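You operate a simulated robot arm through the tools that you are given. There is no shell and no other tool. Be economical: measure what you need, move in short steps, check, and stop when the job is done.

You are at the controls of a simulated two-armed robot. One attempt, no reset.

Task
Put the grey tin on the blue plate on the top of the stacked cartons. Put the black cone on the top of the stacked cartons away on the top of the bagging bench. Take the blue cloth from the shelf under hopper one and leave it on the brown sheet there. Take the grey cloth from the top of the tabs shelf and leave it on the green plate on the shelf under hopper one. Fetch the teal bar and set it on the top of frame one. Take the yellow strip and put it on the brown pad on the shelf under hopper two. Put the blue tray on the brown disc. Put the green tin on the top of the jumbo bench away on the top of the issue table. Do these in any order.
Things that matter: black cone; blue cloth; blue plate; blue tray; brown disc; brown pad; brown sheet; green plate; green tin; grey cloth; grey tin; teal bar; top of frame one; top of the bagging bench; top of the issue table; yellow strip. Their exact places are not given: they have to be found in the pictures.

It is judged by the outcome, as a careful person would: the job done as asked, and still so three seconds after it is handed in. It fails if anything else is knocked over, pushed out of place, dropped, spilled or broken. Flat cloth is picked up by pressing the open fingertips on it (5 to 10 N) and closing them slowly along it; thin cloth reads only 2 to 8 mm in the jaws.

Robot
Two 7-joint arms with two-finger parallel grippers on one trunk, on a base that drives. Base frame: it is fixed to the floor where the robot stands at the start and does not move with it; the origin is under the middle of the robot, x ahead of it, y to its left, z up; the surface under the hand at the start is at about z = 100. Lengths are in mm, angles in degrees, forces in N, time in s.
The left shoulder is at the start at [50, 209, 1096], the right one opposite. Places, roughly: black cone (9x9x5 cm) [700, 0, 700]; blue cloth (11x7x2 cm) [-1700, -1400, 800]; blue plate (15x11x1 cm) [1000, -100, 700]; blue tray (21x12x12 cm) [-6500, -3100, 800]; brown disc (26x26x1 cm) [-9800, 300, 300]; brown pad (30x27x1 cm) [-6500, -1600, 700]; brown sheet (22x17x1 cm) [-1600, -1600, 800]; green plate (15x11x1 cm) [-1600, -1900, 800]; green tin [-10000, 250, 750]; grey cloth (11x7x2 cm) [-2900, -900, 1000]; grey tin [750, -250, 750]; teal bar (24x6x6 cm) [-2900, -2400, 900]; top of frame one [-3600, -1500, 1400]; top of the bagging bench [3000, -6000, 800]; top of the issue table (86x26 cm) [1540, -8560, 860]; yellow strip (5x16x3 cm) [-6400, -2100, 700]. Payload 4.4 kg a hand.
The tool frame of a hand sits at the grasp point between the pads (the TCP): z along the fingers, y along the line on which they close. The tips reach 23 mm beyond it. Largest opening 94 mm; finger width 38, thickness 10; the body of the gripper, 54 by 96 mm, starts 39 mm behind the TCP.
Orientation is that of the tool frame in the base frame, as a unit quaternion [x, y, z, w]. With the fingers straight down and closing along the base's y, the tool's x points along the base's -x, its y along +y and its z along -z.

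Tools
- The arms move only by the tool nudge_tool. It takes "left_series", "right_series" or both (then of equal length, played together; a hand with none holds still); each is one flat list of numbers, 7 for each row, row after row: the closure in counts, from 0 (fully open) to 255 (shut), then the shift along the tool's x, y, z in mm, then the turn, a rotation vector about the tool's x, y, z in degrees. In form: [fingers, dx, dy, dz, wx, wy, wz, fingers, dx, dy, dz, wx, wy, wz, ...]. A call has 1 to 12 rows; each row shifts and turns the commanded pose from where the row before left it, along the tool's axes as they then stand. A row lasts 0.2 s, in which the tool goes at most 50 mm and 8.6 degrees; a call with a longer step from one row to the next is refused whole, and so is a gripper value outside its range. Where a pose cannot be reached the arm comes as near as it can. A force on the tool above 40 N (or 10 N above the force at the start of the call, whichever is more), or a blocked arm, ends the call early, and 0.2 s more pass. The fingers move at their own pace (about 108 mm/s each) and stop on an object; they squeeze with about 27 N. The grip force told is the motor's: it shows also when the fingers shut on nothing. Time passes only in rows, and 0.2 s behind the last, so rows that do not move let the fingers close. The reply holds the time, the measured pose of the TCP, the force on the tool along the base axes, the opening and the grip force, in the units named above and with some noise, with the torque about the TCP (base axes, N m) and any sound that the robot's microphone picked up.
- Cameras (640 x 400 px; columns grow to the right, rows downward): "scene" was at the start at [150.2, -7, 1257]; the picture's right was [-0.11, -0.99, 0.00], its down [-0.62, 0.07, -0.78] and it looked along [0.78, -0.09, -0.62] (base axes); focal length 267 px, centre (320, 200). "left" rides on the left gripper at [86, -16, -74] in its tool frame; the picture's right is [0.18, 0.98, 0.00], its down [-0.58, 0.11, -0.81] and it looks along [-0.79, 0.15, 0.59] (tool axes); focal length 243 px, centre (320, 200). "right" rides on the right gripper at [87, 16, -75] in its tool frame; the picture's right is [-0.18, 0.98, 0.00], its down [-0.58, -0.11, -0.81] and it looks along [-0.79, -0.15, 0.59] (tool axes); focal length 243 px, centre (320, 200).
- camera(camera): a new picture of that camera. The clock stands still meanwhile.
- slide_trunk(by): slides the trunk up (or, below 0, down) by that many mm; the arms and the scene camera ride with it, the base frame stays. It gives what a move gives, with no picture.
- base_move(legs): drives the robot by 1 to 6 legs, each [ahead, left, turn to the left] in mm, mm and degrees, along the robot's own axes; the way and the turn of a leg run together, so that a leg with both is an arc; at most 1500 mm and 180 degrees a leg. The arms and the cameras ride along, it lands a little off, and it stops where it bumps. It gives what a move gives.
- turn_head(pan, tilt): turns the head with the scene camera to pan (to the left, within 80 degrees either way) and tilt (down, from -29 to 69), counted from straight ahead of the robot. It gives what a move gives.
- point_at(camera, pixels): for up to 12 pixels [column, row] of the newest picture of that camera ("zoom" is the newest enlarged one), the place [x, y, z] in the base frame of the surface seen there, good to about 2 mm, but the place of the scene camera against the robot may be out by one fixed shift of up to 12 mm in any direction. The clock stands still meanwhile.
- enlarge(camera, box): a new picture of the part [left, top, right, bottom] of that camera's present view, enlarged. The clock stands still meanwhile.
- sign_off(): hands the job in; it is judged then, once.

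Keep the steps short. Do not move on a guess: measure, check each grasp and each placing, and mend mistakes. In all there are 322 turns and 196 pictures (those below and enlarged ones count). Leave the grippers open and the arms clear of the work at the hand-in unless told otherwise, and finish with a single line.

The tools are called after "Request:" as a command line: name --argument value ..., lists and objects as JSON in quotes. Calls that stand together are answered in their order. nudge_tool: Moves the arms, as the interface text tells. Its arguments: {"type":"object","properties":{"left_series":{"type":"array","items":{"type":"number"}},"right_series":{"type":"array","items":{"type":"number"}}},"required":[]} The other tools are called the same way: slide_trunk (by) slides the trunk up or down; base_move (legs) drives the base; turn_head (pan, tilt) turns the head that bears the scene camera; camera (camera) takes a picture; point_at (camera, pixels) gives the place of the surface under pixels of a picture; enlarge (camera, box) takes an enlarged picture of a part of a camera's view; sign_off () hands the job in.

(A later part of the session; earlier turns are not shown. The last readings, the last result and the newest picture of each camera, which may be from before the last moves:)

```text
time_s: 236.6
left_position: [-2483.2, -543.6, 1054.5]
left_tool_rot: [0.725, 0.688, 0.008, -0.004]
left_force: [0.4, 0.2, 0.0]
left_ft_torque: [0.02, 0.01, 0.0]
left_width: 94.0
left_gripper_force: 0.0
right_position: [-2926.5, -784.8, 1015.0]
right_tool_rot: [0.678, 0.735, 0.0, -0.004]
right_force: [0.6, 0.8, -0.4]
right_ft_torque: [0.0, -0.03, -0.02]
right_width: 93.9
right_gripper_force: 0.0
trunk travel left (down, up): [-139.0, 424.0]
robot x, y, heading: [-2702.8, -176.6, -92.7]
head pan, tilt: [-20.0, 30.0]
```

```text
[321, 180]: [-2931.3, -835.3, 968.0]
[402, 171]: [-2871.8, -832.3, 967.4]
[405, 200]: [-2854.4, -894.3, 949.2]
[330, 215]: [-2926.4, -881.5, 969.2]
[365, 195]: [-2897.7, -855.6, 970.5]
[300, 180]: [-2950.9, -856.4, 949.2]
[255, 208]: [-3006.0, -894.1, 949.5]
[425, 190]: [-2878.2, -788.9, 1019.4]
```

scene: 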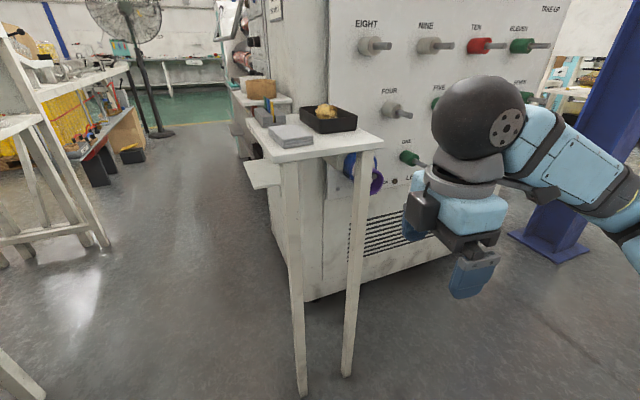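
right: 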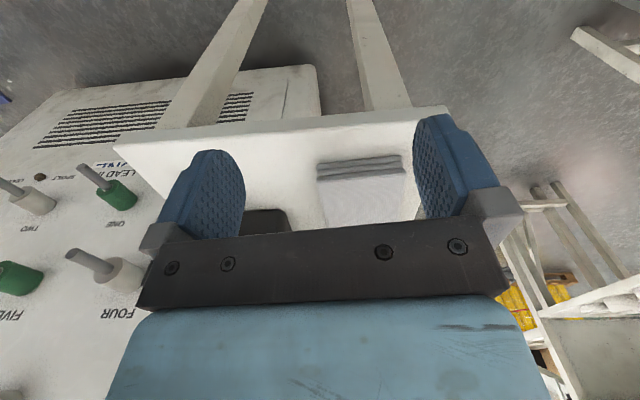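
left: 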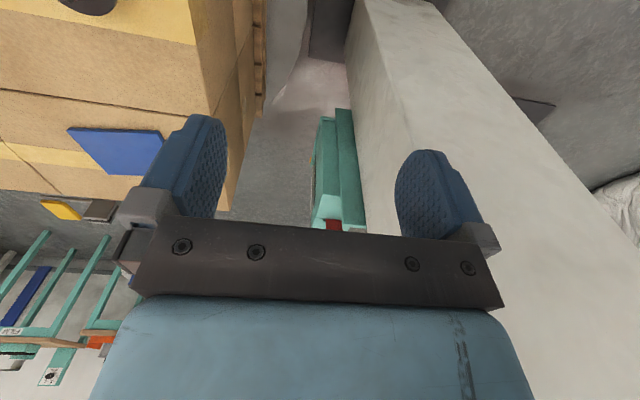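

Shelf top 949, cloth top 970, centre ≈ (-2899,-882). I move over it and look once more.

Request:
nudge_tool --right_series '[27, -48, 10, 0, 0, 0, 0, 27, -48, 9, 0, 0, 0, 0, 27, 0, 0, 8, 0, 0, 0, 27, 0, 0, 0, 0, 0, 0]'

Request:
camera --camera "right"

```text
time_s: 237.6
left_position: [-2482.2, -544.0, 1053.0]
left_tool_rot: [0.725, 0.689, 0.009, -0.003]
left_force: [0.8, -1.0, 0.1]
left_ft_torque: [0.01, 0.01, 0.04]
left_width: 93.7
left_gripper_force: 0.1
right_position: [-2900.4, -878.6, 1005.3]
right_tool_rot: [0.679, 0.735, 0.0, -0.004]
right_force: [0.3, 0.6, -0.6]
right_ft_torque: [0.0, 0.02, 0.02]
right_width: 84.0
right_gripper_force: 0.1
trunk travel left (down, up): [-139.0, 424.0]
robot x, y, heading: [-2699.4, -178.8, -92.6]
head pan, tilt: [-20.0, 30.0]
```

```text
117 pictures are left
```

right: 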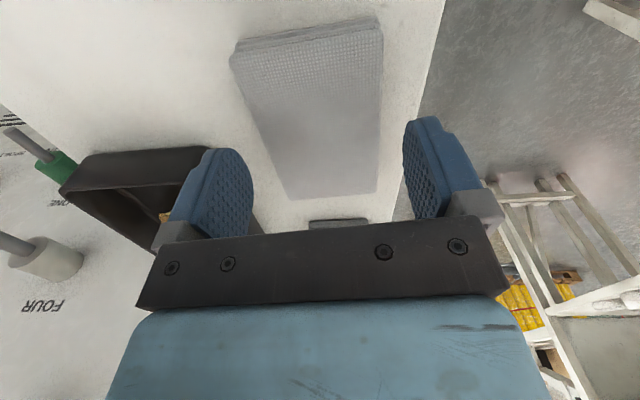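

Request:
point_at --camera "right" --pixels '[[235, 60], [378, 35], [374, 188], [293, 195], [325, 120], [262, 235], [205, 170]]'

```text
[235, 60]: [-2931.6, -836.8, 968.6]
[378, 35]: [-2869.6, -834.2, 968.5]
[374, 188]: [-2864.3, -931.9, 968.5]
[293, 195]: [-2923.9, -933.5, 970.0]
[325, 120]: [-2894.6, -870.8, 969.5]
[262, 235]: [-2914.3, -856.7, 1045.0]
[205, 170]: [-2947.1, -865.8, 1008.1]
```

Centre (-2897,-884). I adjust, lower to 975, close gently, then grip and lift.

Request:
nudge_tool --right_series '[27, -5, 3, 10, 0, 0, 0, 27, 0, 0, 20, 0, 0, 0, 27, 0, 0, 0, 0, 0, 0, 60, 0, 0, 0, 0, 0, 0, 80, 0, 0, 0, 0, 0, 0, 100, 0, 0, 0, 0, 0, 0, 130, 0, 0, 0, 0, 0, 0, 255, 0, 0, 0, 0, 0, 0]'

Request:
camera --camera "right"

```text
time_s: 239.3
left_position: [-2481.9, -543.9, 1052.9]
left_tool_rot: [0.725, 0.689, 0.009, -0.004]
left_force: [0.7, 0.9, -0.5]
left_ft_torque: [0.03, 0.02, 0.0]
left_width: 93.9
left_gripper_force: 0.1
right_position: [-2897.6, -884.3, 975.2]
right_tool_rot: [0.678, 0.735, 0.001, -0.004]
right_force: [-0.3, -0.5, 0.7]
right_ft_torque: [-0.07, -0.02, -0.03]
right_width: 67.1
right_gripper_force: 26.7
trunk travel left (down, up): [-139.0, 424.0]
robot x, y, heading: [-2701.4, -180.5, -92.4]
head pan, tilt: [-20.0, 30.0]
```

```text
116 pictures are left
```

right: 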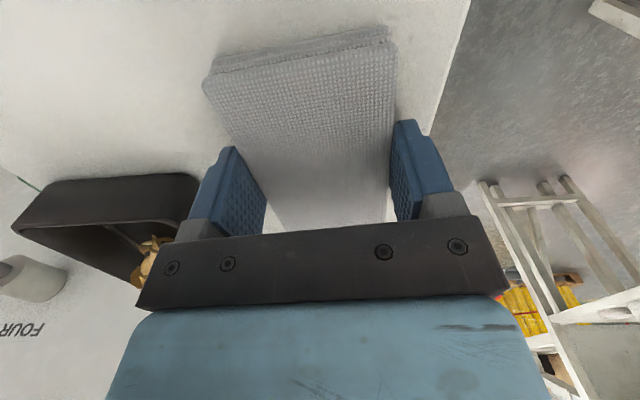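

Gripped at 67 mm. I lift 70 mm and retract toward the robot.

Request:
nudge_tool --right_series '[255, 0, 0, -10, 0, 0, 0, 255, 0, 0, -30, 0, 0, 0, 255, 0, 0, -30, 0, 0, 0, 255, 45, 0, 0, 0, 0, 0, 255, 45, 0, 0, 0, 0, 0, 255, 45, 0, 0, 0, 0, 0, 255, 45, 0, 0, 0, 0, 0, 255, 45, 0, 0, 0, 0, 0, 255, 45, 0, 0, 0, 0, 0, 255, 45, 0, 0, 0, 0, 0, 255, 0, 0, 0, 0, 0, 0]'

Request:
camera --camera "right"

```text
time_s: 241.8
left_position: [-2483.4, -544.5, 1054.1]
left_tool_rot: [0.725, 0.688, 0.009, -0.003]
left_force: [-0.1, -0.2, 0.2]
left_ft_torque: [-0.01, 0.0, -0.01]
left_width: 93.8
left_gripper_force: 0.0
right_position: [-2923.4, -571.5, 1044.0]
right_tool_rot: [0.679, 0.734, 0.0, -0.005]
right_force: [-0.5, 0.8, -1.1]
right_ft_torque: [0.0, -0.02, -0.01]
right_width: 66.8
right_gripper_force: 27.1
trunk travel left (down, up): [-139.0, 424.0]
robot x, y, heading: [-2704.7, -179.7, -92.6]
head pan, tilt: [-20.0, 30.0]
```

```text
115 pictures are left
```

right: 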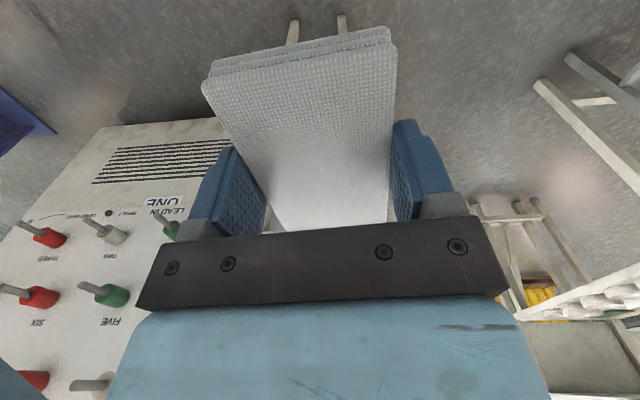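

Secure. I drive back: north lane, east, then south to (-480,-1890), and turn to face west.

Request:
base_move --legs '[[-290, 0, 2.6], [0, 1120, 0], [0, 1110, 0], [1000, 0, 0], [990, 0, 0], [0, 0, -90]]'

Request:
turn_head --pan 0 --tilt 25

Request:
camera --camera "scene"

```text
time_s: 276.4
left_position: [-830.0, -2103.7, 1053.0]
left_tool_rot: [1.0, -0.002, 0.009, 0.003]
left_force: [-0.2, -0.2, 0.3]
left_ft_torque: [-0.02, -0.01, 0.0]
left_width: 93.8
left_gripper_force: 0.0
right_position: [-878.8, -1665.4, 1043.2]
right_tool_rot: [0.998, 0.063, 0.004, -0.003]
right_force: [-0.1, 0.2, 0.0]
right_ft_torque: [-0.02, 0.0, -0.01]
right_width: 67.0
right_gripper_force: 26.7
trunk travel left (down, up): [-139.0, 424.0]
robot x, y, heading: [-477.7, -1868.9, -179.4]
head pan, tilt: [-20.0, 30.0]
```

```text
time_s: 277.2
left_position: [-831.3, -2101.9, 1053.4]
left_tool_rot: [1.0, -0.003, 0.008, 0.003]
left_force: [0.0, 0.2, -0.4]
left_ft_torque: [-0.02, 0.04, -0.01]
left_width: 94.0
left_gripper_force: 0.0
right_position: [-879.0, -1665.3, 1044.6]
right_tool_rot: [0.998, 0.064, 0.003, -0.003]
right_force: [-1.1, -0.1, -0.8]
right_ft_torque: [-0.03, 0.0, 0.0]
right_width: 66.8
right_gripper_force: 27.1
trunk travel left (down, up): [-139.0, 424.0]
robot x, y, heading: [-477.6, -1866.3, -179.6]
head pan, tilt: [0.0, 25.0]
```

```text
114 pictures are left
```

scene: 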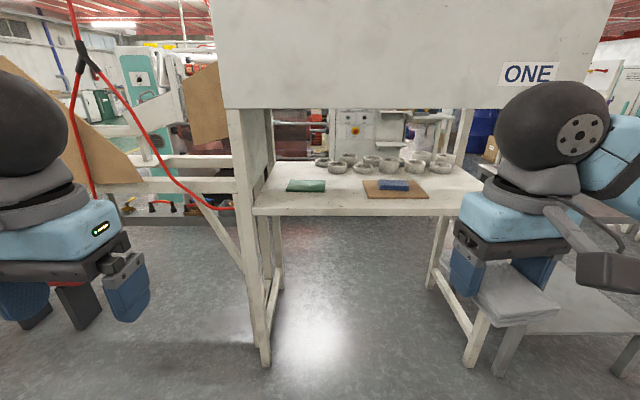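

Now I lower the trunk 125 mm, and turn the right hand 80° so the cloth's long side lies along y.

Request:
slide_trunk --by -125

Request:
nudge_tool --right_series '[255, 0, 0, 0, 0, 0, -8, 255, 0, 0, 0, 0, 0, -8, 255, 0, 0, 0, 0, 0, -8, 255, 0, 0, 0, 0, 0, -8, 255, 0, 0, 0, 0, 0, -8, 255, 0, 0, 0, 0, 0, -8, 255, 0, 0, 0, 0, 0, -8, 255, 0, 0, 0, 0, 0, -8, 255, 0, 0, 0, 0, 0, -8, 255, 0, 0, 0, 0, 0, -8, 255, 0, 0, 0, 0, 0, 0]'

Request:
base_move --legs '[[480, 0, -0.4]]'

Request:
camera --camera "scene"

```text
time_s: 278.7
left_position: [-830.9, -2102.9, 928.2]
left_tool_rot: [1.0, -0.002, 0.009, 0.003]
left_force: [1.5, -0.3, 0.1]
left_ft_torque: [-0.02, 0.02, 0.02]
left_width: 93.9
left_gripper_force: 0.1
right_position: [-878.4, -1665.6, 918.9]
right_tool_rot: [0.998, 0.064, 0.003, -0.003]
right_force: [-0.7, -0.3, 0.4]
right_ft_torque: [-0.01, 0.01, 0.01]
right_width: 66.9
right_gripper_force: 27.5
trunk travel left (down, up): [-14.0, 549.0]
robot x, y, heading: [-474.1, -1868.3, -179.6]
head pan, tilt: [0.0, 25.0]
```

```text
time_s: 281.1
left_position: [-830.5, -2103.7, 929.0]
left_tool_rot: [1.0, -0.003, 0.009, 0.004]
left_force: [0.2, 0.4, 0.2]
left_ft_torque: [0.0, 0.0, 0.07]
left_width: 94.0
left_gripper_force: 0.1
right_position: [-880.0, -1665.0, 915.7]
right_tool_rot: [0.723, 0.69, 0.004, 0.0]
right_force: [0.5, 1.1, -0.5]
right_ft_torque: [-0.02, 0.02, 0.03]
right_width: 66.8
right_gripper_force: 26.8
trunk travel left (down, up): [-14.0, 549.0]
robot x, y, heading: [-476.4, -1865.1, -180.0]
head pan, tilt: [0.0, 25.0]
```

```text
time_s: 284.0
left_position: [-1304.9, -2100.6, 927.7]
left_tool_rot: [1.0, -0.007, 0.008, 0.004]
left_force: [-0.7, -0.5, 0.4]
left_ft_torque: [0.0, -0.04, 0.02]
left_width: 94.1
left_gripper_force: 0.1
right_position: [-1349.1, -1661.5, 918.4]
right_tool_rot: [0.727, 0.687, 0.004, -0.001]
right_force: [-0.8, 0.8, 0.2]
right_ft_torque: [-0.04, -0.01, 0.02]
right_width: 66.9
right_gripper_force: 27.1
trunk travel left (down, up): [-14.0, 549.0]
robot x, y, heading: [-949.5, -1866.1, 179.9]
head pan, tilt: [0.0, 25.0]
```

```text
113 pictures are left
```

scene: 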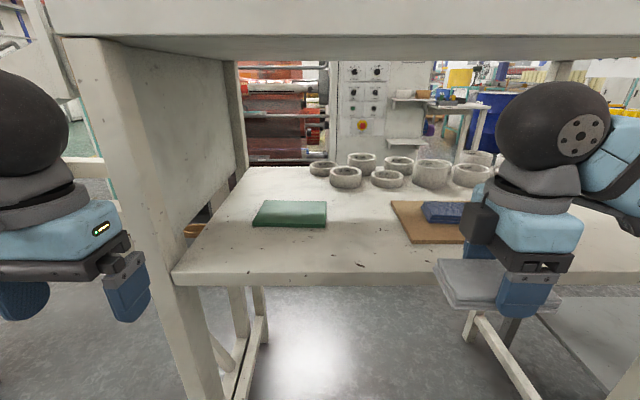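

Request:
point_at --camera "scene" --pixels '[[264, 203], [323, 203], [324, 224], [256, 223], [292, 213], [350, 240]]'

```text
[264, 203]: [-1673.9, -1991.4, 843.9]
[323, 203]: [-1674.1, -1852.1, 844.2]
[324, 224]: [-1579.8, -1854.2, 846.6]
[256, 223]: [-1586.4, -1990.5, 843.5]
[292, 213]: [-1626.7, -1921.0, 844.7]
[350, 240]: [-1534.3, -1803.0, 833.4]
```

Plate centre ≈ (-1631,-1916), top ≈ 849. I carry the cloth in diagonally under the hopper.

Request:
nudge_tool --right_series '[255, -30, -29.7, 0, 0, 0, 0, 255, -30, -29.7, 0, 0, 0, 0, 255, -30, -29.7, 0, 0, 0, 0, 255, -30, -29.7, 0, 0, 0, 0, 255, -30, -29.7, 0, 0, 0, 0, 255, -30, -29.7, 0, 0, 0, 0, 255, -30, -29.7, 0, 0, 0, 0, 255, -30, -29.7, 0, 0, 0, 0, 255, -30, -29.7, 0, 0, 0, 0, 255, 0, 0, 0, 0, 0, 0]'

Request:
camera --camera "right"

Request:
camera --camera "scene"

```text
time_s: 286.2
left_position: [-1303.5, -2101.4, 927.5]
left_tool_rot: [1.0, -0.007, 0.009, 0.003]
left_force: [0.6, 0.9, 0.7]
left_ft_torque: [-0.02, -0.01, -0.02]
left_width: 94.3
left_gripper_force: 0.1
right_position: [-1632.6, -1917.6, 915.3]
right_tool_rot: [0.727, 0.687, 0.005, -0.001]
right_force: [0.3, 0.6, 0.0]
right_ft_torque: [0.01, 0.02, -0.03]
right_width: 66.4
right_gripper_force: 27.0
trunk travel left (down, up): [-14.0, 549.0]
robot x, y, heading: [-950.3, -1870.1, 179.8]
head pan, tilt: [0.0, 25.0]
```

```text
112 pictures are left
```

right: 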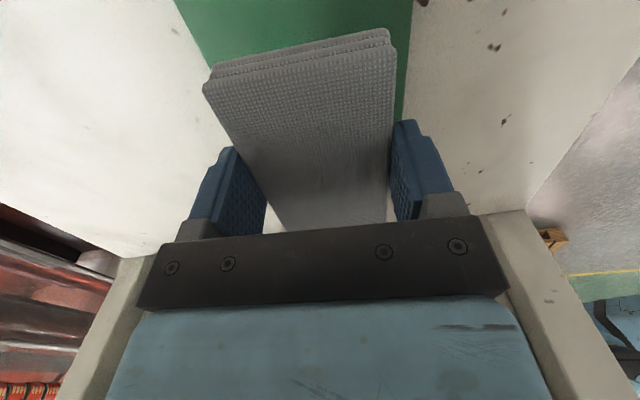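

```text
111 pictures are left
```

scene: 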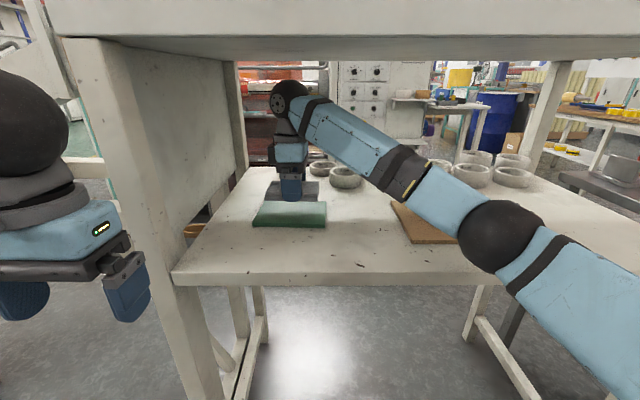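

Request:
point_at --camera "right" --pixels '[[183, 6], [408, 20], [407, 100], [205, 62], [430, 60], [300, 12]]'

```text
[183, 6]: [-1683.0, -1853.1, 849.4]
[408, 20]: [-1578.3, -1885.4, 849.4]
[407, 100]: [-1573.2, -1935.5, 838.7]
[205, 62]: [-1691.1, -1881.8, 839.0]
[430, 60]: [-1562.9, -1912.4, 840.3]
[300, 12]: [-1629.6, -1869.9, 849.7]
```

Aligned. I lower to about 881, then in small steps.

Request:
nudge_tool --right_series '[255, 0, 0, 15, 0, 0, 0, 255, 0, 0, 15, 0, 0, 0, 255, 0, 0, 4, 0, 0, 0, 255, 0, 0, 0, 0, 0, 0]'

```text
time_s: 287.2
left_position: [-1296.8, -2102.0, 933.8]
left_tool_rot: [1.0, -0.007, 0.002, 0.002]
left_force: [0.8, 0.3, -0.3]
left_ft_torque: [-0.03, 0.01, 0.05]
left_width: 94.0
left_gripper_force: 0.0
right_position: [-1623.8, -1917.2, 898.5]
right_tool_rot: [0.727, 0.686, -0.004, -0.01]
right_force: [0.0, 0.6, -0.1]
right_ft_torque: [-0.02, 0.0, -0.03]
right_width: 67.0
right_gripper_force: 27.3
trunk travel left (down, up): [-14.0, 549.0]
robot x, y, heading: [-950.0, -1865.5, 179.8]
head pan, tilt: [0.0, 25.0]
```

The tool meets no force but the arm is held up: the elbow rests on the shelf edge. I raise the hand back and lift the trunk in stages so the elbow comes higher.

Request:
nudge_tool --right_series '[255, 0, 0, -10, 0, 0, 0, 255, 0, 0, -10, 0, 0, 0, 255, 0, 0, 0, 0, 0, 0]'

```text
time_s: 288.0
left_position: [-1301.2, -2102.5, 930.4]
left_tool_rot: [1.0, -0.007, 0.005, 0.002]
left_force: [-0.2, -0.3, 0.2]
left_ft_torque: [0.0, -0.02, 0.0]
left_width: 94.0
left_gripper_force: 0.0
right_position: [-1626.4, -1919.4, 902.0]
right_tool_rot: [0.726, 0.687, 0.003, -0.001]
right_force: [0.2, -0.3, -0.5]
right_ft_torque: [0.02, -0.02, 0.01]
right_width: 67.0
right_gripper_force: 27.4
trunk travel left (down, up): [-14.0, 549.0]
robot x, y, heading: [-951.3, -1865.8, 179.9]
head pan, tilt: [0.0, 25.0]
```

Request:
slide_trunk --by 35

Request:
nudge_tool --right_series '[255, 0, 0, 12, 0, 0, 0, 255, 0, 0, 12, 0, 0, 0, 255, 0, 0, 11, 0, 0, 0, 255, 0, 0, 0, 0, 0, 0]'

```text
time_s: 288.8
left_position: [-1304.1, -2101.4, 963.5]
left_tool_rot: [1.0, -0.006, 0.009, 0.003]
left_force: [0.5, 0.6, 0.1]
left_ft_torque: [-0.01, -0.03, 0.02]
left_width: 94.0
left_gripper_force: 0.0
right_position: [-1631.0, -1917.4, 934.4]
right_tool_rot: [0.727, 0.687, 0.005, 0.0]
right_force: [-0.8, -0.3, -0.5]
right_ft_torque: [-0.03, -0.01, 0.0]
right_width: 66.8
right_gripper_force: 27.0
trunk travel left (down, up): [-49.0, 514.0]
robot x, y, heading: [-950.7, -1867.3, 179.8]
head pan, tilt: [0.0, 25.0]
```

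```text
time_s: 289.8
left_position: [-1304.7, -2100.2, 963.4]
left_tool_rot: [1.0, -0.007, 0.009, 0.004]
left_force: [-0.4, -0.5, 0.3]
left_ft_torque: [0.0, -0.02, 0.02]
left_width: 94.0
left_gripper_force: 0.0
right_position: [-1631.0, -1916.3, 901.0]
right_tool_rot: [0.726, 0.687, 0.004, 0.0]
right_force: [0.5, -1.3, -0.1]
right_ft_torque: [-0.01, 0.0, 0.01]
right_width: 66.7
right_gripper_force: 26.3
trunk travel left (down, up): [-49.0, 514.0]
robot x, y, heading: [-948.2, -1870.1, 179.9]
head pan, tilt: [0.0, 25.0]
```

Request:
slide_trunk --by 35

Request:
nudge_tool --right_series '[255, 0, 0, 15, 0, 0, 0, 255, 0, 0, 15, 0, 0, 0, 255, 0, 0, 15, 0, 0, 0, 255, 0, 0, 10, 0, 0, 0, 255, 0, 0, 0, 0, 0, 0]'

Request:
camera --camera "scene"

```text
time_s: 290.5
left_position: [-1303.9, -2100.9, 998.5]
left_tool_rot: [1.0, -0.007, 0.011, 0.004]
left_force: [0.6, 0.6, -0.1]
left_ft_torque: [0.0, -0.03, 0.01]
left_width: 94.0
left_gripper_force: 0.0
right_position: [-1629.7, -1915.6, 936.6]
right_tool_rot: [0.727, 0.686, 0.004, 0.0]
right_force: [-1.0, -0.2, -1.0]
right_ft_torque: [0.01, -0.02, -0.01]
right_width: 67.1
right_gripper_force: 27.5
trunk travel left (down, up): [-84.0, 479.0]
robot x, y, heading: [-946.0, -1863.3, 179.9]
head pan, tilt: [0.0, 25.0]
```

```text
time_s: 291.7
left_position: [-1305.6, -2100.6, 999.0]
left_tool_rot: [1.0, -0.007, 0.009, 0.003]
left_force: [0.5, -0.5, 0.6]
left_ft_torque: [0.03, 0.01, 0.01]
left_width: 94.0
left_gripper_force: 0.0
right_position: [-1631.2, -1916.8, 881.3]
right_tool_rot: [0.726, 0.687, 0.004, 0.0]
right_force: [-0.3, 0.2, -0.9]
right_ft_torque: [-0.02, 0.01, -0.01]
right_width: 66.9
right_gripper_force: 26.9
trunk travel left (down, up): [-84.0, 479.0]
robot x, y, heading: [-948.9, -1866.2, 179.6]
head pan, tilt: [0.0, 25.0]
```

```text
110 pictures are left
```

scene: 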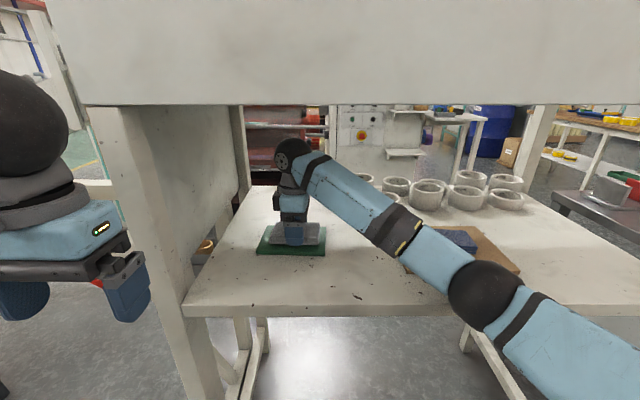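

Free now at 881. I lower in small steps.

Request:
nudge_tool --right_series '[255, 0, 0, 1.5, 0, 0, 0, 255, 0, 0, 1.5, 0, 0, 0, 255, 0, 0, 0, 0, 0, 0]'

```text
time_s: 292.5
left_position: [-1304.6, -2101.4, 999.6]
left_tool_rot: [1.0, -0.007, 0.009, 0.003]
left_force: [-0.3, 0.0, 0.4]
left_ft_torque: [0.03, 0.02, 0.0]
left_width: 93.9
left_gripper_force: 0.1
right_position: [-1629.4, -1915.7, 878.5]
right_tool_rot: [0.727, 0.687, 0.004, 0.0]
right_force: [0.0, 0.3, -0.9]
right_ft_torque: [-0.02, -0.01, 0.01]
right_width: 66.8
right_gripper_force: 27.2
trunk travel left (down, up): [-84.0, 479.0]
robot x, y, heading: [-946.9, -1865.7, 179.8]
head pan, tilt: [0.0, 25.0]
```

Request:
nudge_tool --right_series '[255, 0, 0, 1.5, 0, 0, 0, 255, 0, 0, 1, 0, 0, 0, 255, 0, 0, 0, 0, 0, 0]'

```text
time_s: 293.3
left_position: [-1304.3, -2100.1, 998.7]
left_tool_rot: [1.0, -0.007, 0.009, 0.003]
left_force: [-0.2, 0.4, 0.2]
left_ft_torque: [0.03, -0.02, 0.0]
left_width: 94.1
left_gripper_force: 0.1
right_position: [-1629.7, -1916.1, 876.9]
right_tool_rot: [0.726, 0.687, 0.005, 0.0]
right_force: [-0.3, -0.2, -0.5]
right_ft_torque: [0.04, -0.02, 0.02]
right_width: 67.0
right_gripper_force: 27.2
trunk travel left (down, up): [-84.0, 479.0]
robot x, y, heading: [-950.5, -1865.5, 180.0]
head pan, tilt: [0.0, 25.0]
```

Request:
nudge_tool --right_series '[255, 0, 0, 1, 0, 0, 0, 255, 0, 0, 1, 0, 0, 0, 255, 0, 0, 0, 0, 0, 0]'

```text
time_s: 294.1
left_position: [-1303.9, -2100.3, 998.3]
left_tool_rot: [1.0, -0.007, 0.009, 0.004]
left_force: [-1.1, -0.1, 0.8]
left_ft_torque: [-0.02, 0.02, 0.0]
left_width: 94.2
left_gripper_force: 0.1
right_position: [-1629.1, -1915.2, 875.5]
right_tool_rot: [0.727, 0.687, 0.003, -0.001]
right_force: [-3.7, 0.2, 9.9]
right_ft_torque: [-0.41, 0.11, -0.1]
right_width: 66.9
right_gripper_force: 27.1
trunk travel left (down, up): [-84.0, 479.0]
robot x, y, heading: [-948.4, -1867.6, 179.8]
head pan, tilt: [0.0, 25.0]
```

Contact at 10 N. I open, rise 30 mm and look.

Request:
nudge_tool --right_series '[150, 0, 0, -1, 0, 0, 0, 50, 0, 0, 0, 0, 0, 0, 0, 0, 0, 0, 0, 0, 0, 0, 0, 0, 0, 0, 0, 0, 0, 0, 0, -15, 0, 0, 0, 0, 0, 0, -17, 0, 0, 0, 0, 0, 0, 0, 0, 0, 0]'

Request:
camera --camera "right"

```text
time_s: 295.7
left_position: [-1304.6, -2100.7, 999.1]
left_tool_rot: [1.0, -0.006, 0.009, 0.004]
left_force: [-0.2, -0.3, 0.1]
left_ft_torque: [-0.01, 0.0, 0.02]
left_width: 94.2
left_gripper_force: 0.1
right_position: [-1629.6, -1915.6, 907.4]
right_tool_rot: [0.728, 0.686, 0.005, -0.001]
right_force: [-0.8, 0.3, -0.7]
right_ft_torque: [-0.01, 0.03, -0.04]
right_width: 94.2
right_gripper_force: 0.0
trunk travel left (down, up): [-84.0, 479.0]
robot x, y, heading: [-946.7, -1863.3, 180.0]
head pan, tilt: [0.0, 25.0]
```

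```text
109 pictures are left
```

right: 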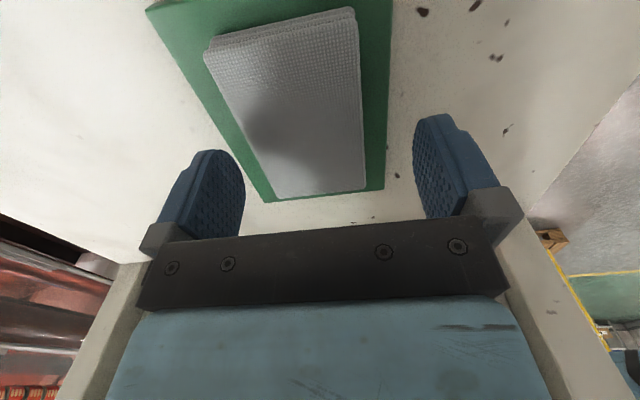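

The grey cloth is on the green plate. I withdraw the hand diagonally out from under the hopper.

Request:
nudge_tool --right_series '[0, 20, 35, 0, 0, 0, 0, 0, 28, 35, 0, 0, 0, 0, 0, 28, 35, 0, 0, 0, 0, 0, 28, 35, 0, 0, 0, 0, 0, 28, 35, 0, 0, 0, 0, 0, 28, 35, 0, 0, 0, 0, 0, 28, 35, 0, 0, 0, 0, 0, 28, 35, 0, 0, 0, 0, 0, 28, 35, 0, 0, 0, 0, 0, 0, 0, 0, 0, 0, 0]'

Request:
base_move --legs '[[-470, 0, 0]]'

Request:
turn_head --pan 10 --tilt 15

Request:
camera --camera "scene"

```text
time_s: 297.9
left_position: [-1305.2, -2101.6, 997.7]
left_tool_rot: [1.0, -0.007, 0.009, 0.004]
left_force: [0.0, 0.8, 0.0]
left_ft_torque: [0.02, 0.0, 0.02]
left_width: 93.8
left_gripper_force: 0.0
right_position: [-1300.8, -1691.5, 910.9]
right_tool_rot: [0.727, 0.687, 0.004, -0.001]
right_force: [-0.4, 0.2, -0.1]
right_ft_torque: [-0.02, 0.03, 0.03]
right_width: 94.2
right_gripper_force: 0.0
trunk travel left (down, up): [-84.0, 479.0]
robot x, y, heading: [-948.8, -1862.9, 179.7]
head pan, tilt: [0.0, 25.0]
```

```text
time_s: 300.7
left_position: [-843.2, -2102.8, 997.8]
left_tool_rot: [1.0, -0.004, 0.009, 0.003]
left_force: [-0.1, -0.1, 0.3]
left_ft_torque: [0.0, -0.02, 0.01]
left_width: 93.8
left_gripper_force: 0.0
right_position: [-841.8, -1693.5, 911.0]
right_tool_rot: [0.725, 0.688, 0.003, -0.001]
right_force: [0.3, 0.3, 0.5]
right_ft_torque: [0.02, -0.02, 0.0]
right_width: 94.1
right_gripper_force: 0.1
trunk travel left (down, up): [-84.0, 479.0]
robot x, y, heading: [-490.3, -1866.8, -179.9]
head pan, tilt: [0.0, 25.0]
```

```text
time_s: 301.4
left_position: [-843.4, -2102.8, 998.3]
left_tool_rot: [1.0, -0.005, 0.009, 0.003]
left_force: [0.2, 0.5, 0.2]
left_ft_torque: [0.01, 0.02, -0.03]
left_width: 94.1
left_gripper_force: 0.3
right_position: [-841.5, -1693.8, 910.2]
right_tool_rot: [0.725, 0.689, 0.005, -0.001]
right_force: [0.4, 0.1, -0.6]
right_ft_torque: [-0.03, -0.04, 0.04]
right_width: 93.7
right_gripper_force: 0.1
trunk travel left (down, up): [-84.0, 479.0]
robot x, y, heading: [-485.5, -1865.0, -179.9]
head pan, tilt: [10.0, 15.0]
```

```text
108 pictures are left
```

scene: 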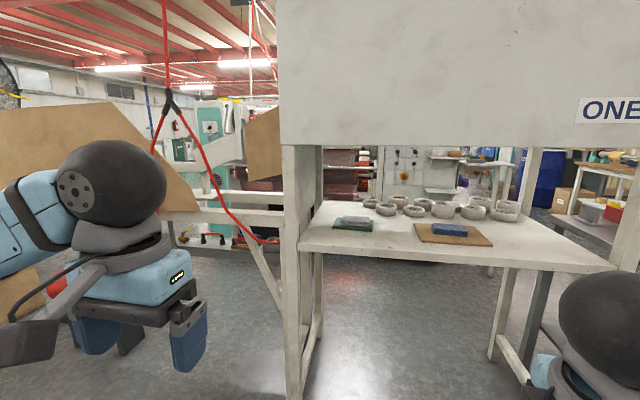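

Both cloths are placed. Next, the teal bar and frame one: I take the north lane west to about (-3400,100), first turning the right hand back, and look south.

Request:
nudge_tool --right_series '[0, 0, 0, 0, 0, 0, 8.5, 0, 0, 0, 0, 0, 0, 8.5, 0, 0, 0, 0, 0, 0, 8.5, 0, 0, 0, 0, 0, 0, 8.5, 0, 0, 0, 0, 0, 0, 8.5, 0, 0, 0, 0, 0, 0, 8.5, 0, 0, 0, 0, 0, 0, 8.5, 0, 0, 0, 0, 0, 0, 8.5, 0, 0, 0, 0, 0, 0, 8.5, 0, 0, 0, 0, 0, 0, 8.5, 0, 0, 0, 0, 0, 0, 0]'

Request:
base_move --legs '[[0, -1000, 0], [0, -970, 0], [1450, 0, 0], [1450, 0, 0]]'

Request:
turn_head --pan 60 --tilt 15

Request:
camera --camera "scene"

```text
time_s: 303.8
left_position: [-842.2, -2102.1, 998.1]
left_tool_rot: [1.0, -0.005, 0.008, 0.004]
left_force: [-1.1, -0.5, 0.2]
left_ft_torque: [0.04, -0.01, -0.03]
left_width: 93.8
left_gripper_force: 0.1
right_position: [-842.0, -1693.4, 910.2]
right_tool_rot: [1.0, 0.017, 0.003, -0.003]
right_force: [0.5, 0.4, 0.7]
right_ft_torque: [-0.01, 0.02, 0.01]
right_width: 93.8
right_gripper_force: 0.1
trunk travel left (down, up): [-84.0, 479.0]
robot x, y, heading: [-485.9, -1868.0, -180.2]
head pan, tilt: [10.0, 15.0]
```

```text
time_s: 325.3
left_position: [-1689.1, -171.0, 991.2]
left_tool_rot: [1.0, 0.014, 0.023, 0.004]
left_force: [0.3, 0.4, -0.7]
left_ft_torque: [0.0, -0.02, -0.01]
left_width: 94.2
left_gripper_force: 0.0
right_position: [-1702.6, 237.7, 911.4]
right_tool_rot: [0.999, 0.038, 0.002, -0.003]
right_force: [0.0, -0.3, 0.9]
right_ft_torque: [0.0, 0.0, 0.01]
right_width: 94.2
right_gripper_force: 0.1
trunk travel left (down, up): [-84.0, 479.0]
robot x, y, heading: [-1345.7, 77.3, -177.9]
head pan, tilt: [10.0, 15.0]
stopped in leg 3: the robot was blocked; the commanded pose is now the measured one
```

```text
time_s: 326.5
left_position: [-1687.9, -171.4, 990.6]
left_tool_rot: [1.0, 0.014, 0.022, 0.003]
left_force: [0.3, -1.0, 0.8]
left_ft_torque: [0.0, 0.05, 0.0]
left_width: 94.0
left_gripper_force: 0.0
right_position: [-1702.7, 237.6, 911.4]
right_tool_rot: [0.999, 0.038, 0.001, -0.004]
right_force: [0.1, 0.5, -0.5]
right_ft_torque: [0.01, -0.03, -0.01]
right_width: 94.0
right_gripper_force: 0.1
trunk travel left (down, up): [-84.0, 479.0]
robot x, y, heading: [-1343.7, 77.2, -177.9]
head pan, tilt: [60.0, 15.0]
```

```text
107 pictures are left
```

scene: 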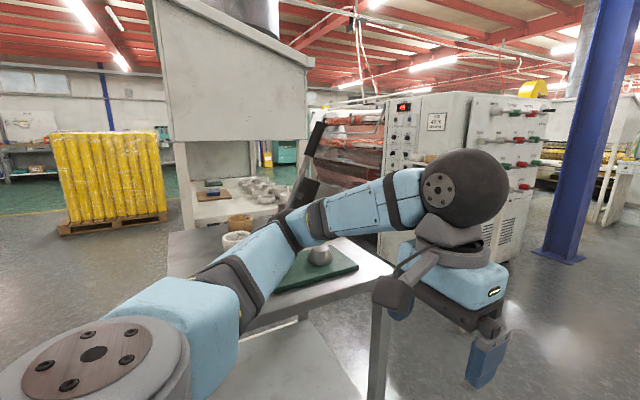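

The robot was blocked: the left elbow seems to have met the press tool on the grey table. I move away sideways and back, then look carefully.

Request:
base_move --legs '[[-150, 0, 0]]'

Request:
camera --camera "scene"

```text
time_s: 327.8
left_position: [-1540.1, -164.1, 990.3]
left_tool_rot: [1.0, 0.014, 0.022, 0.005]
left_force: [1.0, 0.7, 0.6]
left_ft_torque: [-0.01, 0.01, -0.06]
left_width: 93.9
left_gripper_force: 0.0
right_position: [-1553.4, 244.4, 912.2]
right_tool_rot: [0.999, 0.037, 0.002, -0.004]
right_force: [0.0, 0.0, 0.4]
right_ft_torque: [-0.05, 0.0, 0.0]
right_width: 93.8
right_gripper_force: 0.1
trunk travel left (down, up): [-84.0, 479.0]
robot x, y, heading: [-1195.7, 82.6, -178.1]
head pan, tilt: [60.0, 15.0]
```

```text
106 pictures are left
```

scene: 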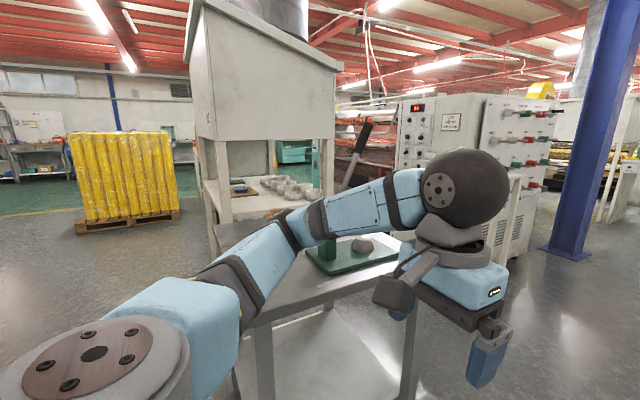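

Request:
base_move --legs '[[-500, 0, 0], [0, 0, -1.9]]'

Request:
turn_head --pan 30 --tilt 15

Request:
camera --camera "scene"

```text
time_s: 331.1
left_position: [-1048.2, -134.7, 990.1]
left_tool_rot: [1.0, 0.001, 0.023, 0.005]
left_force: [-0.2, 0.8, -0.1]
left_ft_torque: [-0.04, -0.03, -0.03]
left_width: 94.0
left_gripper_force: 0.0
right_position: [-1052.0, 274.6, 911.4]
right_tool_rot: [1.0, 0.023, 0.003, -0.003]
right_force: [-0.1, 0.3, 0.6]
right_ft_torque: [-0.05, 0.03, 0.04]
right_width: 94.0
right_gripper_force: 0.1
trunk travel left (down, up): [-84.0, 479.0]
robot x, y, heading: [-701.0, 108.1, -179.2]
head pan, tilt: [60.0, 15.0]
```

```text
time_s: 332.1
left_position: [-1047.8, -133.8, 990.8]
left_tool_rot: [1.0, 0.001, 0.023, 0.004]
left_force: [-0.1, -0.1, -0.6]
left_ft_torque: [-0.01, -0.01, -0.02]
left_width: 93.9
left_gripper_force: 0.1
right_position: [-1051.3, 274.9, 910.3]
right_tool_rot: [1.0, 0.023, 0.003, -0.003]
right_force: [-0.3, 0.1, -0.6]
right_ft_torque: [-0.01, 0.03, -0.02]
right_width: 94.0
right_gripper_force: 0.2
trunk travel left (down, up): [-84.0, 479.0]
robot x, y, heading: [-698.4, 105.3, -179.4]
head pan, tilt: [30.0, 15.0]
```

```text
105 pictures are left
```

scene: 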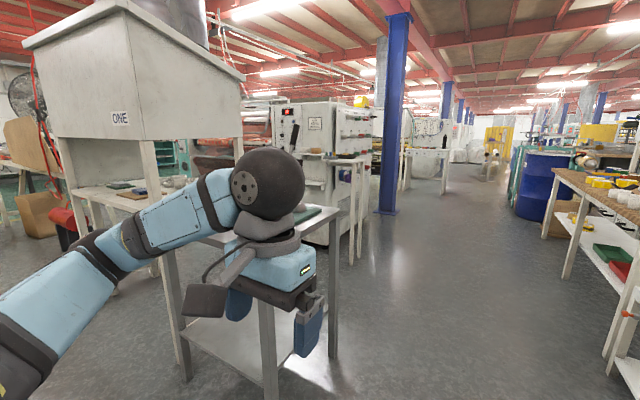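

I lower the left hand to clear the view of the press tool.

Request:
nudge_tool --left_series '[0, 0, 0, 45, 0, 0, 0, 0, 0, 0, 45, 0, 0, 0, 0, 0, 0, 45, 0, 0, 0, 0, 0, 0, 45, 0, 0, 0, 0, 0, 0, 45, 0, 0, 0, 0, 0, 0, 45, 0, 0, 0, 0, 0, 0, 0, 0, 0, 0]'

Request:
enlarge --camera "scene" --box '[140, 100, 380, 260]'

```text
time_s: 333.7
left_position: [-1036.5, -139.5, 718.5]
left_tool_rot: [1.0, 0.0, 0.023, 0.006]
left_force: [0.2, -0.3, 0.4]
left_ft_torque: [0.03, 0.01, 0.0]
left_width: 94.2
left_gripper_force: 0.0
right_position: [-1052.3, 273.8, 909.9]
right_tool_rot: [1.0, 0.024, 0.002, -0.003]
right_force: [0.3, -0.1, -0.1]
right_ft_torque: [-0.01, 0.03, -0.03]
right_width: 94.2
right_gripper_force: 0.1
trunk travel left (down, up): [-84.0, 479.0]
robot x, y, heading: [-695.7, 107.2, -179.5]
head pan, tilt: [30.0, 15.0]
```

```text
2.50 times, centred on (260, 180) of scene
```

zoom: 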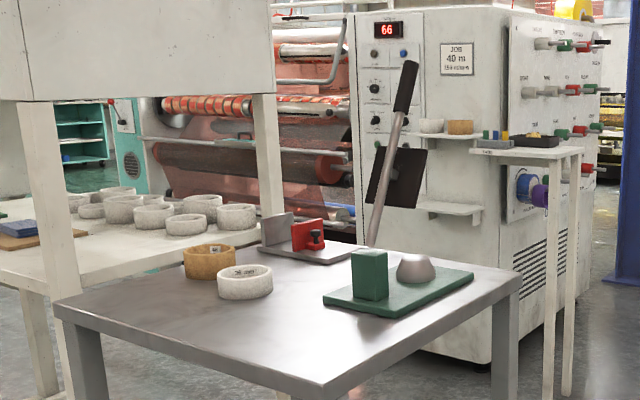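

Request:
point_at --camera "zoom" --pixels '[[408, 75], [400, 110], [380, 210], [374, 240], [395, 170], [370, 270], [416, 265], [335, 300], [465, 275], [385, 165], [415, 190]]'

Request:
enlarge --camera "scene" --box '[260, 110, 320, 230]'

```text
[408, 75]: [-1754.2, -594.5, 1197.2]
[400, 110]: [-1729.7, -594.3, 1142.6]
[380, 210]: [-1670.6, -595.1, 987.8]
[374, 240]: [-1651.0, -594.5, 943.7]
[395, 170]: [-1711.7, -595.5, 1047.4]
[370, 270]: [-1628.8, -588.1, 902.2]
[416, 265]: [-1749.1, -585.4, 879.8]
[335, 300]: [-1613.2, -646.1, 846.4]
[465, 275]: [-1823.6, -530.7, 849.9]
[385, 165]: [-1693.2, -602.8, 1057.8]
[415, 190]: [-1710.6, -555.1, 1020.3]
```

```text
3.33 times, centred on (290, 170) of scene
```

zoom: 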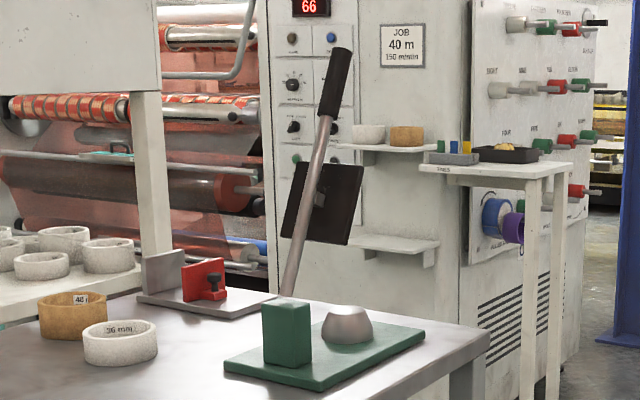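

The lever is hinged on its base; computing from my earlier picture its tilt was the same (~22°), and all items on the table are in place. I'll pass this lane sideways, facing south, as worked before.

Request:
base_move --legs '[[0, 0, 89.5], [0, -1350, 0], [0, -1350, 0]]'

Request:
turn_head --pan 0 --tilt 12

Request:
camera --camera "scene"

```text
time_s: 361.6
left_position: [-3210.2, -259.6, 720.1]
left_tool_rot: [0.71, 0.704, 0.02, -0.013]
left_force: [-0.2, -0.2, 0.2]
left_ft_torque: [-0.04, 0.0, 0.02]
left_width: 93.9
left_gripper_force: 0.1
right_position: [-3623.1, -271.0, 911.2]
right_tool_rot: [0.693, 0.72, 0.0, -0.003]
right_force: [0.9, 0.3, 0.5]
right_ft_torque: [0.03, -0.01, 0.0]
right_width: 93.7
right_gripper_force: 0.1
trunk travel left (down, up): [-84.0, 479.0]
robot x, y, heading: [-3451.5, 85.3, -89.8]
head pan, tilt: [30.0, 15.0]
```

```text
time_s: 362.6
left_position: [-3209.5, -259.3, 719.6]
left_tool_rot: [0.71, 0.704, 0.019, -0.013]
left_force: [-0.7, -0.1, -0.1]
left_ft_torque: [-0.01, 0.0, 0.0]
left_width: 94.2
left_gripper_force: 0.1
right_position: [-3623.6, -271.1, 910.6]
right_tool_rot: [0.694, 0.72, 0.0, -0.004]
right_force: [0.5, -0.1, -0.1]
right_ft_torque: [-0.03, -0.04, 0.0]
right_width: 93.9
right_gripper_force: 0.1
trunk travel left (down, up): [-84.0, 479.0]
robot x, y, heading: [-3449.9, 81.9, -89.9]
head pan, tilt: [0.0, 12.0]
```

```text
102 pictures are left
```

scene: 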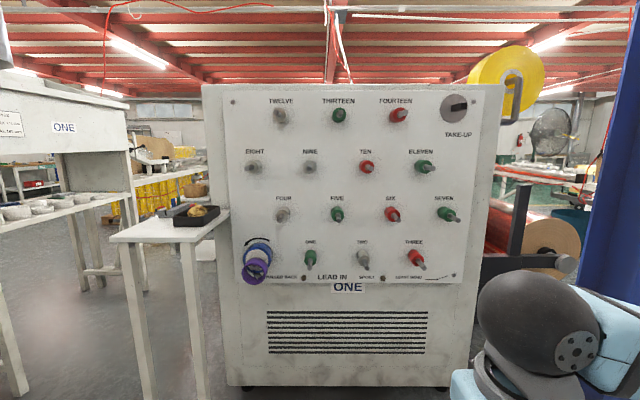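

Request:
point_at --camera "scene" --pixels '[[330, 90], [206, 90], [500, 88], [340, 380], [230, 380], [470, 380], [630, 200], [525, 240], [545, 215], [500, 80], [575, 185]]'

Request:
turn_head --pan -45 --tilt 12

Request:
camera --camera "scene"

```text
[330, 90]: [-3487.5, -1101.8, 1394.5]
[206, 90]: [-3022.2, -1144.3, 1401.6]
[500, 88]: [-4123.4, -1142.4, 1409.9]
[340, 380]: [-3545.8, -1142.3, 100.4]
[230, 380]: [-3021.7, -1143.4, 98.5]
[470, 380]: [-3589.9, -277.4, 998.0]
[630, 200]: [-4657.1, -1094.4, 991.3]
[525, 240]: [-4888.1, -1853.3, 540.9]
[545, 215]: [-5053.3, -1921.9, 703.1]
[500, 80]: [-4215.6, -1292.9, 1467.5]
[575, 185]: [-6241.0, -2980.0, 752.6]
```

```text
time_s: 363.7
left_position: [-3210.8, -260.0, 719.6]
left_tool_rot: [0.71, 0.704, 0.019, -0.013]
left_force: [1.3, 0.8, -1.1]
left_ft_torque: [-0.01, 0.04, 0.02]
left_width: 94.0
left_gripper_force: 0.1
right_position: [-3623.8, -271.2, 910.8]
right_tool_rot: [0.694, 0.72, 0.0, -0.004]
right_force: [-0.4, 0.8, 0.3]
right_ft_torque: [0.02, 0.02, 0.04]
right_width: 94.0
right_gripper_force: 0.1
trunk travel left (down, up): [-84.0, 479.0]
robot x, y, heading: [-3450.5, 78.2, -89.7]
head pan, tilt: [-45.0, 12.0]
```

```text
101 pictures are left
```

scene: 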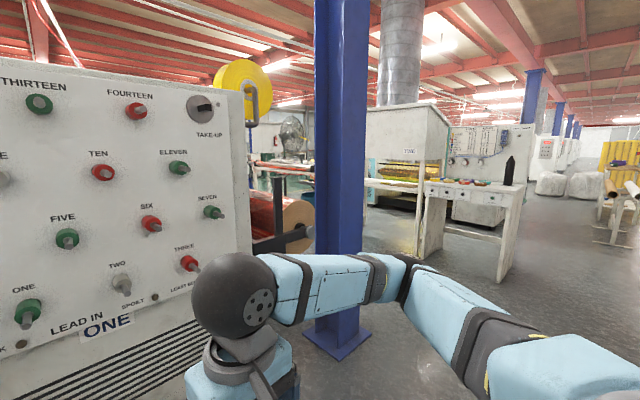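

Frame one is this cabinet (front y≈-1143, x -3022…-4123, top ≈1410). The teal bar was visible on a machine rail near (-2900,-2350), reached through the gap between hopper one and the panel. I raise the left hand, retract both a little, and drive to (-2300,80) facing west.

Request:
nudge_tool --left_series '[0, 10, 0, -45, 0, 0, 0, 0, 10, 0, -45, 0, 0, 0, 0, 10, 0, -45, 0, 0, 0, 0, 10, 0, -45, 0, 0, 0, 0, 10, 0, -45, 0, 0, 0, 0, 0, 0, 0, 0, 0, 0]' --right_series '[0, 10, 0, -10, 0, 0, 0, 0, 10, 0, -10, 0, 0, 0, 0, 10, 0, -10, 0, 0, 0, 0, 10, 0, -10, 0, 0, 0, 0, 10, 0, -10, 0, 0, 0, 0, 0, 0, 0, 0, 0, 0]'

Request:
base_move --legs '[[0, 1150, 0], [0, 0, -90]]'

Request:
turn_head --pan 55 --tilt 15

Request:
camera --camera "scene"

```text
time_s: 365.1
left_position: [-3215.4, -231.5, 949.2]
left_tool_rot: [0.71, 0.703, 0.018, -0.012]
left_force: [0.9, -0.6, -0.1]
left_ft_torque: [-0.01, 0.01, 0.01]
left_width: 94.1
left_gripper_force: 0.1
left hand out of reach, approached as far as the arm can: row 2, 3
right_position: [-3624.5, -220.1, 962.0]
right_tool_rot: [0.694, 0.72, 0.0, -0.003]
right_force: [0.5, -0.3, 0.0]
right_ft_torque: [0.0, -0.04, 0.0]
right_width: 94.1
right_gripper_force: 0.1
trunk travel left (down, up): [-84.0, 479.0]
robot x, y, heading: [-3450.8, 81.1, -89.7]
head pan, tilt: [-45.0, 12.0]
```

```text
time_s: 379.3
left_position: [-2615.3, -140.7, 947.2]
left_tool_rot: [1.0, -0.007, 0.023, 0.005]
left_force: [0.4, -0.1, 0.3]
left_ft_torque: [-0.02, 0.01, -0.03]
left_width: 94.3
left_gripper_force: 0.1
right_position: [-2600.8, 268.8, 961.3]
right_tool_rot: [1.0, 0.017, 0.003, -0.003]
right_force: [0.2, 0.8, -0.2]
right_ft_torque: [0.04, -0.01, -0.03]
right_width: 94.0
right_gripper_force: 0.1
trunk travel left (down, up): [-84.0, 479.0]
robot x, y, heading: [-2299.7, 95.5, 179.8]
head pan, tilt: [-45.0, 12.0]
```

```text
time_s: 381.1
left_position: [-2615.1, -141.0, 946.6]
left_tool_rot: [1.0, -0.007, 0.023, 0.005]
left_force: [0.7, -0.1, -0.5]
left_ft_torque: [-0.01, -0.01, -0.03]
left_width: 94.0
left_gripper_force: 0.1
right_position: [-2601.6, 269.7, 961.8]
right_tool_rot: [1.0, 0.016, 0.003, -0.003]
right_force: [0.2, 0.3, -0.2]
right_ft_torque: [0.01, 0.02, -0.01]
right_width: 93.9
right_gripper_force: 0.0
trunk travel left (down, up): [-84.0, 479.0]
robot x, y, heading: [-2297.8, 92.7, 179.8]
head pan, tilt: [55.0, 15.0]
```

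```text
100 pictures are left
```

scene: 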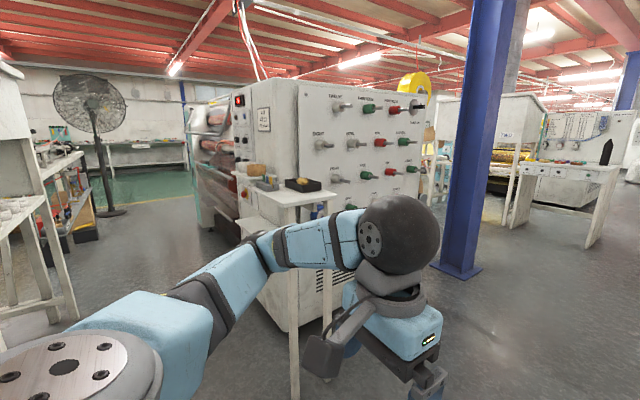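

Request:
point_at --camera "scene" --pixels '[[70, 300], [45, 195], [85, 155], [242, 195], [240, 225], [205, 225], [80, 235], [110, 215], [225, 115], [195, 150]]'

Request:
enlarge --camera "scene" --box '[0, 80, 260, 260]'

```text
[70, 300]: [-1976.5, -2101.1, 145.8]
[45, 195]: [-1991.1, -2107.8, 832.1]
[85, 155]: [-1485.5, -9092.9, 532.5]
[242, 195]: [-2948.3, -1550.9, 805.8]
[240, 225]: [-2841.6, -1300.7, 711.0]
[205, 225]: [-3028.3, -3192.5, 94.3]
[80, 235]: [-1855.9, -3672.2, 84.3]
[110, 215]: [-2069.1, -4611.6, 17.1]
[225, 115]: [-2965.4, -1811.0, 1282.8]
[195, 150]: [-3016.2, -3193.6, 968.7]
```

```text
2.22 times, centred on (130, 170) of scene
```

zoom: 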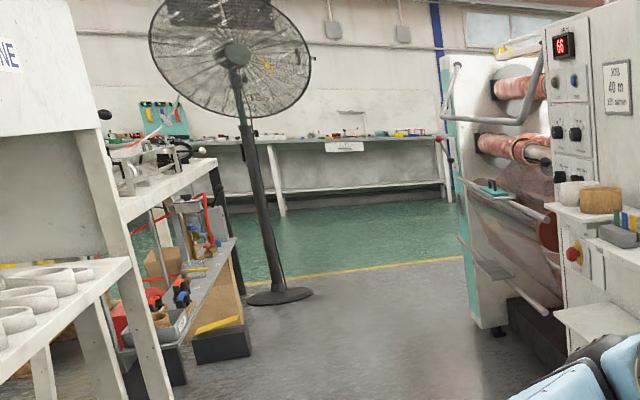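

The gap is clear (hopper post x=-1991, panel shelf x≈-2840). I drive through the middle sideways to y≈-2200.

Request:
base_move --legs '[[95, 0, 0], [0, 1200, 0], [0, 1050, 0]]'

Request:
turn_head --pan 10 --tilt 35

Request:
camera --camera "scene"

```text
time_s: 401.8
left_position: [-2713.8, -2396.8, 947.0]
left_tool_rot: [1.0, -0.016, 0.023, 0.005]
left_force: [0.4, -0.8, 0.5]
left_ft_torque: [-0.01, 0.01, -0.01]
left_width: 94.0
left_gripper_force: 0.0
right_position: [-2693.6, -1988.2, 962.3]
right_tool_rot: [1.0, 0.007, 0.002, -0.003]
right_force: [1.0, -0.2, -0.2]
right_ft_torque: [0.01, -0.03, -0.02]
right_width: 94.0
right_gripper_force: 0.1
trunk travel left (down, up): [-84.0, 479.0]
robot x, y, heading: [-2394.0, -2170.7, 178.7]
head pan, tilt: [55.0, 15.0]
```

```text
time_s: 402.9
left_position: [-2714.8, -2396.9, 946.8]
left_tool_rot: [1.0, -0.016, 0.022, 0.004]
left_force: [1.0, -0.1, 0.0]
left_ft_torque: [-0.01, 0.03, -0.01]
left_width: 94.0
left_gripper_force: 0.1
right_position: [-2693.6, -1987.6, 961.9]
right_tool_rot: [1.0, 0.007, 0.003, -0.003]
right_force: [-0.1, -0.9, -0.6]
right_ft_torque: [-0.01, 0.01, 0.0]
right_width: 94.0
right_gripper_force: 0.1
trunk travel left (down, up): [-84.0, 479.0]
robot x, y, heading: [-2395.9, -2166.7, 178.9]
head pan, tilt: [10.0, 35.0]
```

```text
98 pictures are left
```

scene: 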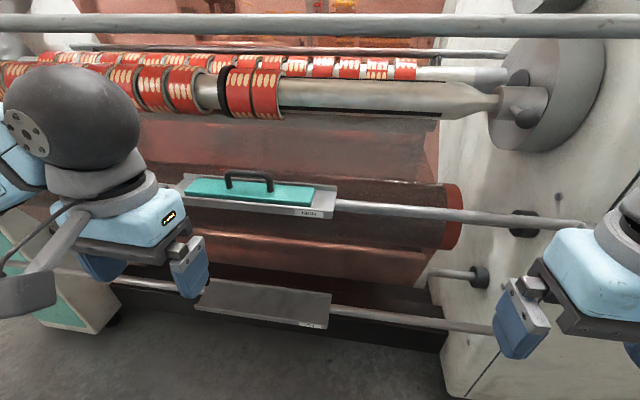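

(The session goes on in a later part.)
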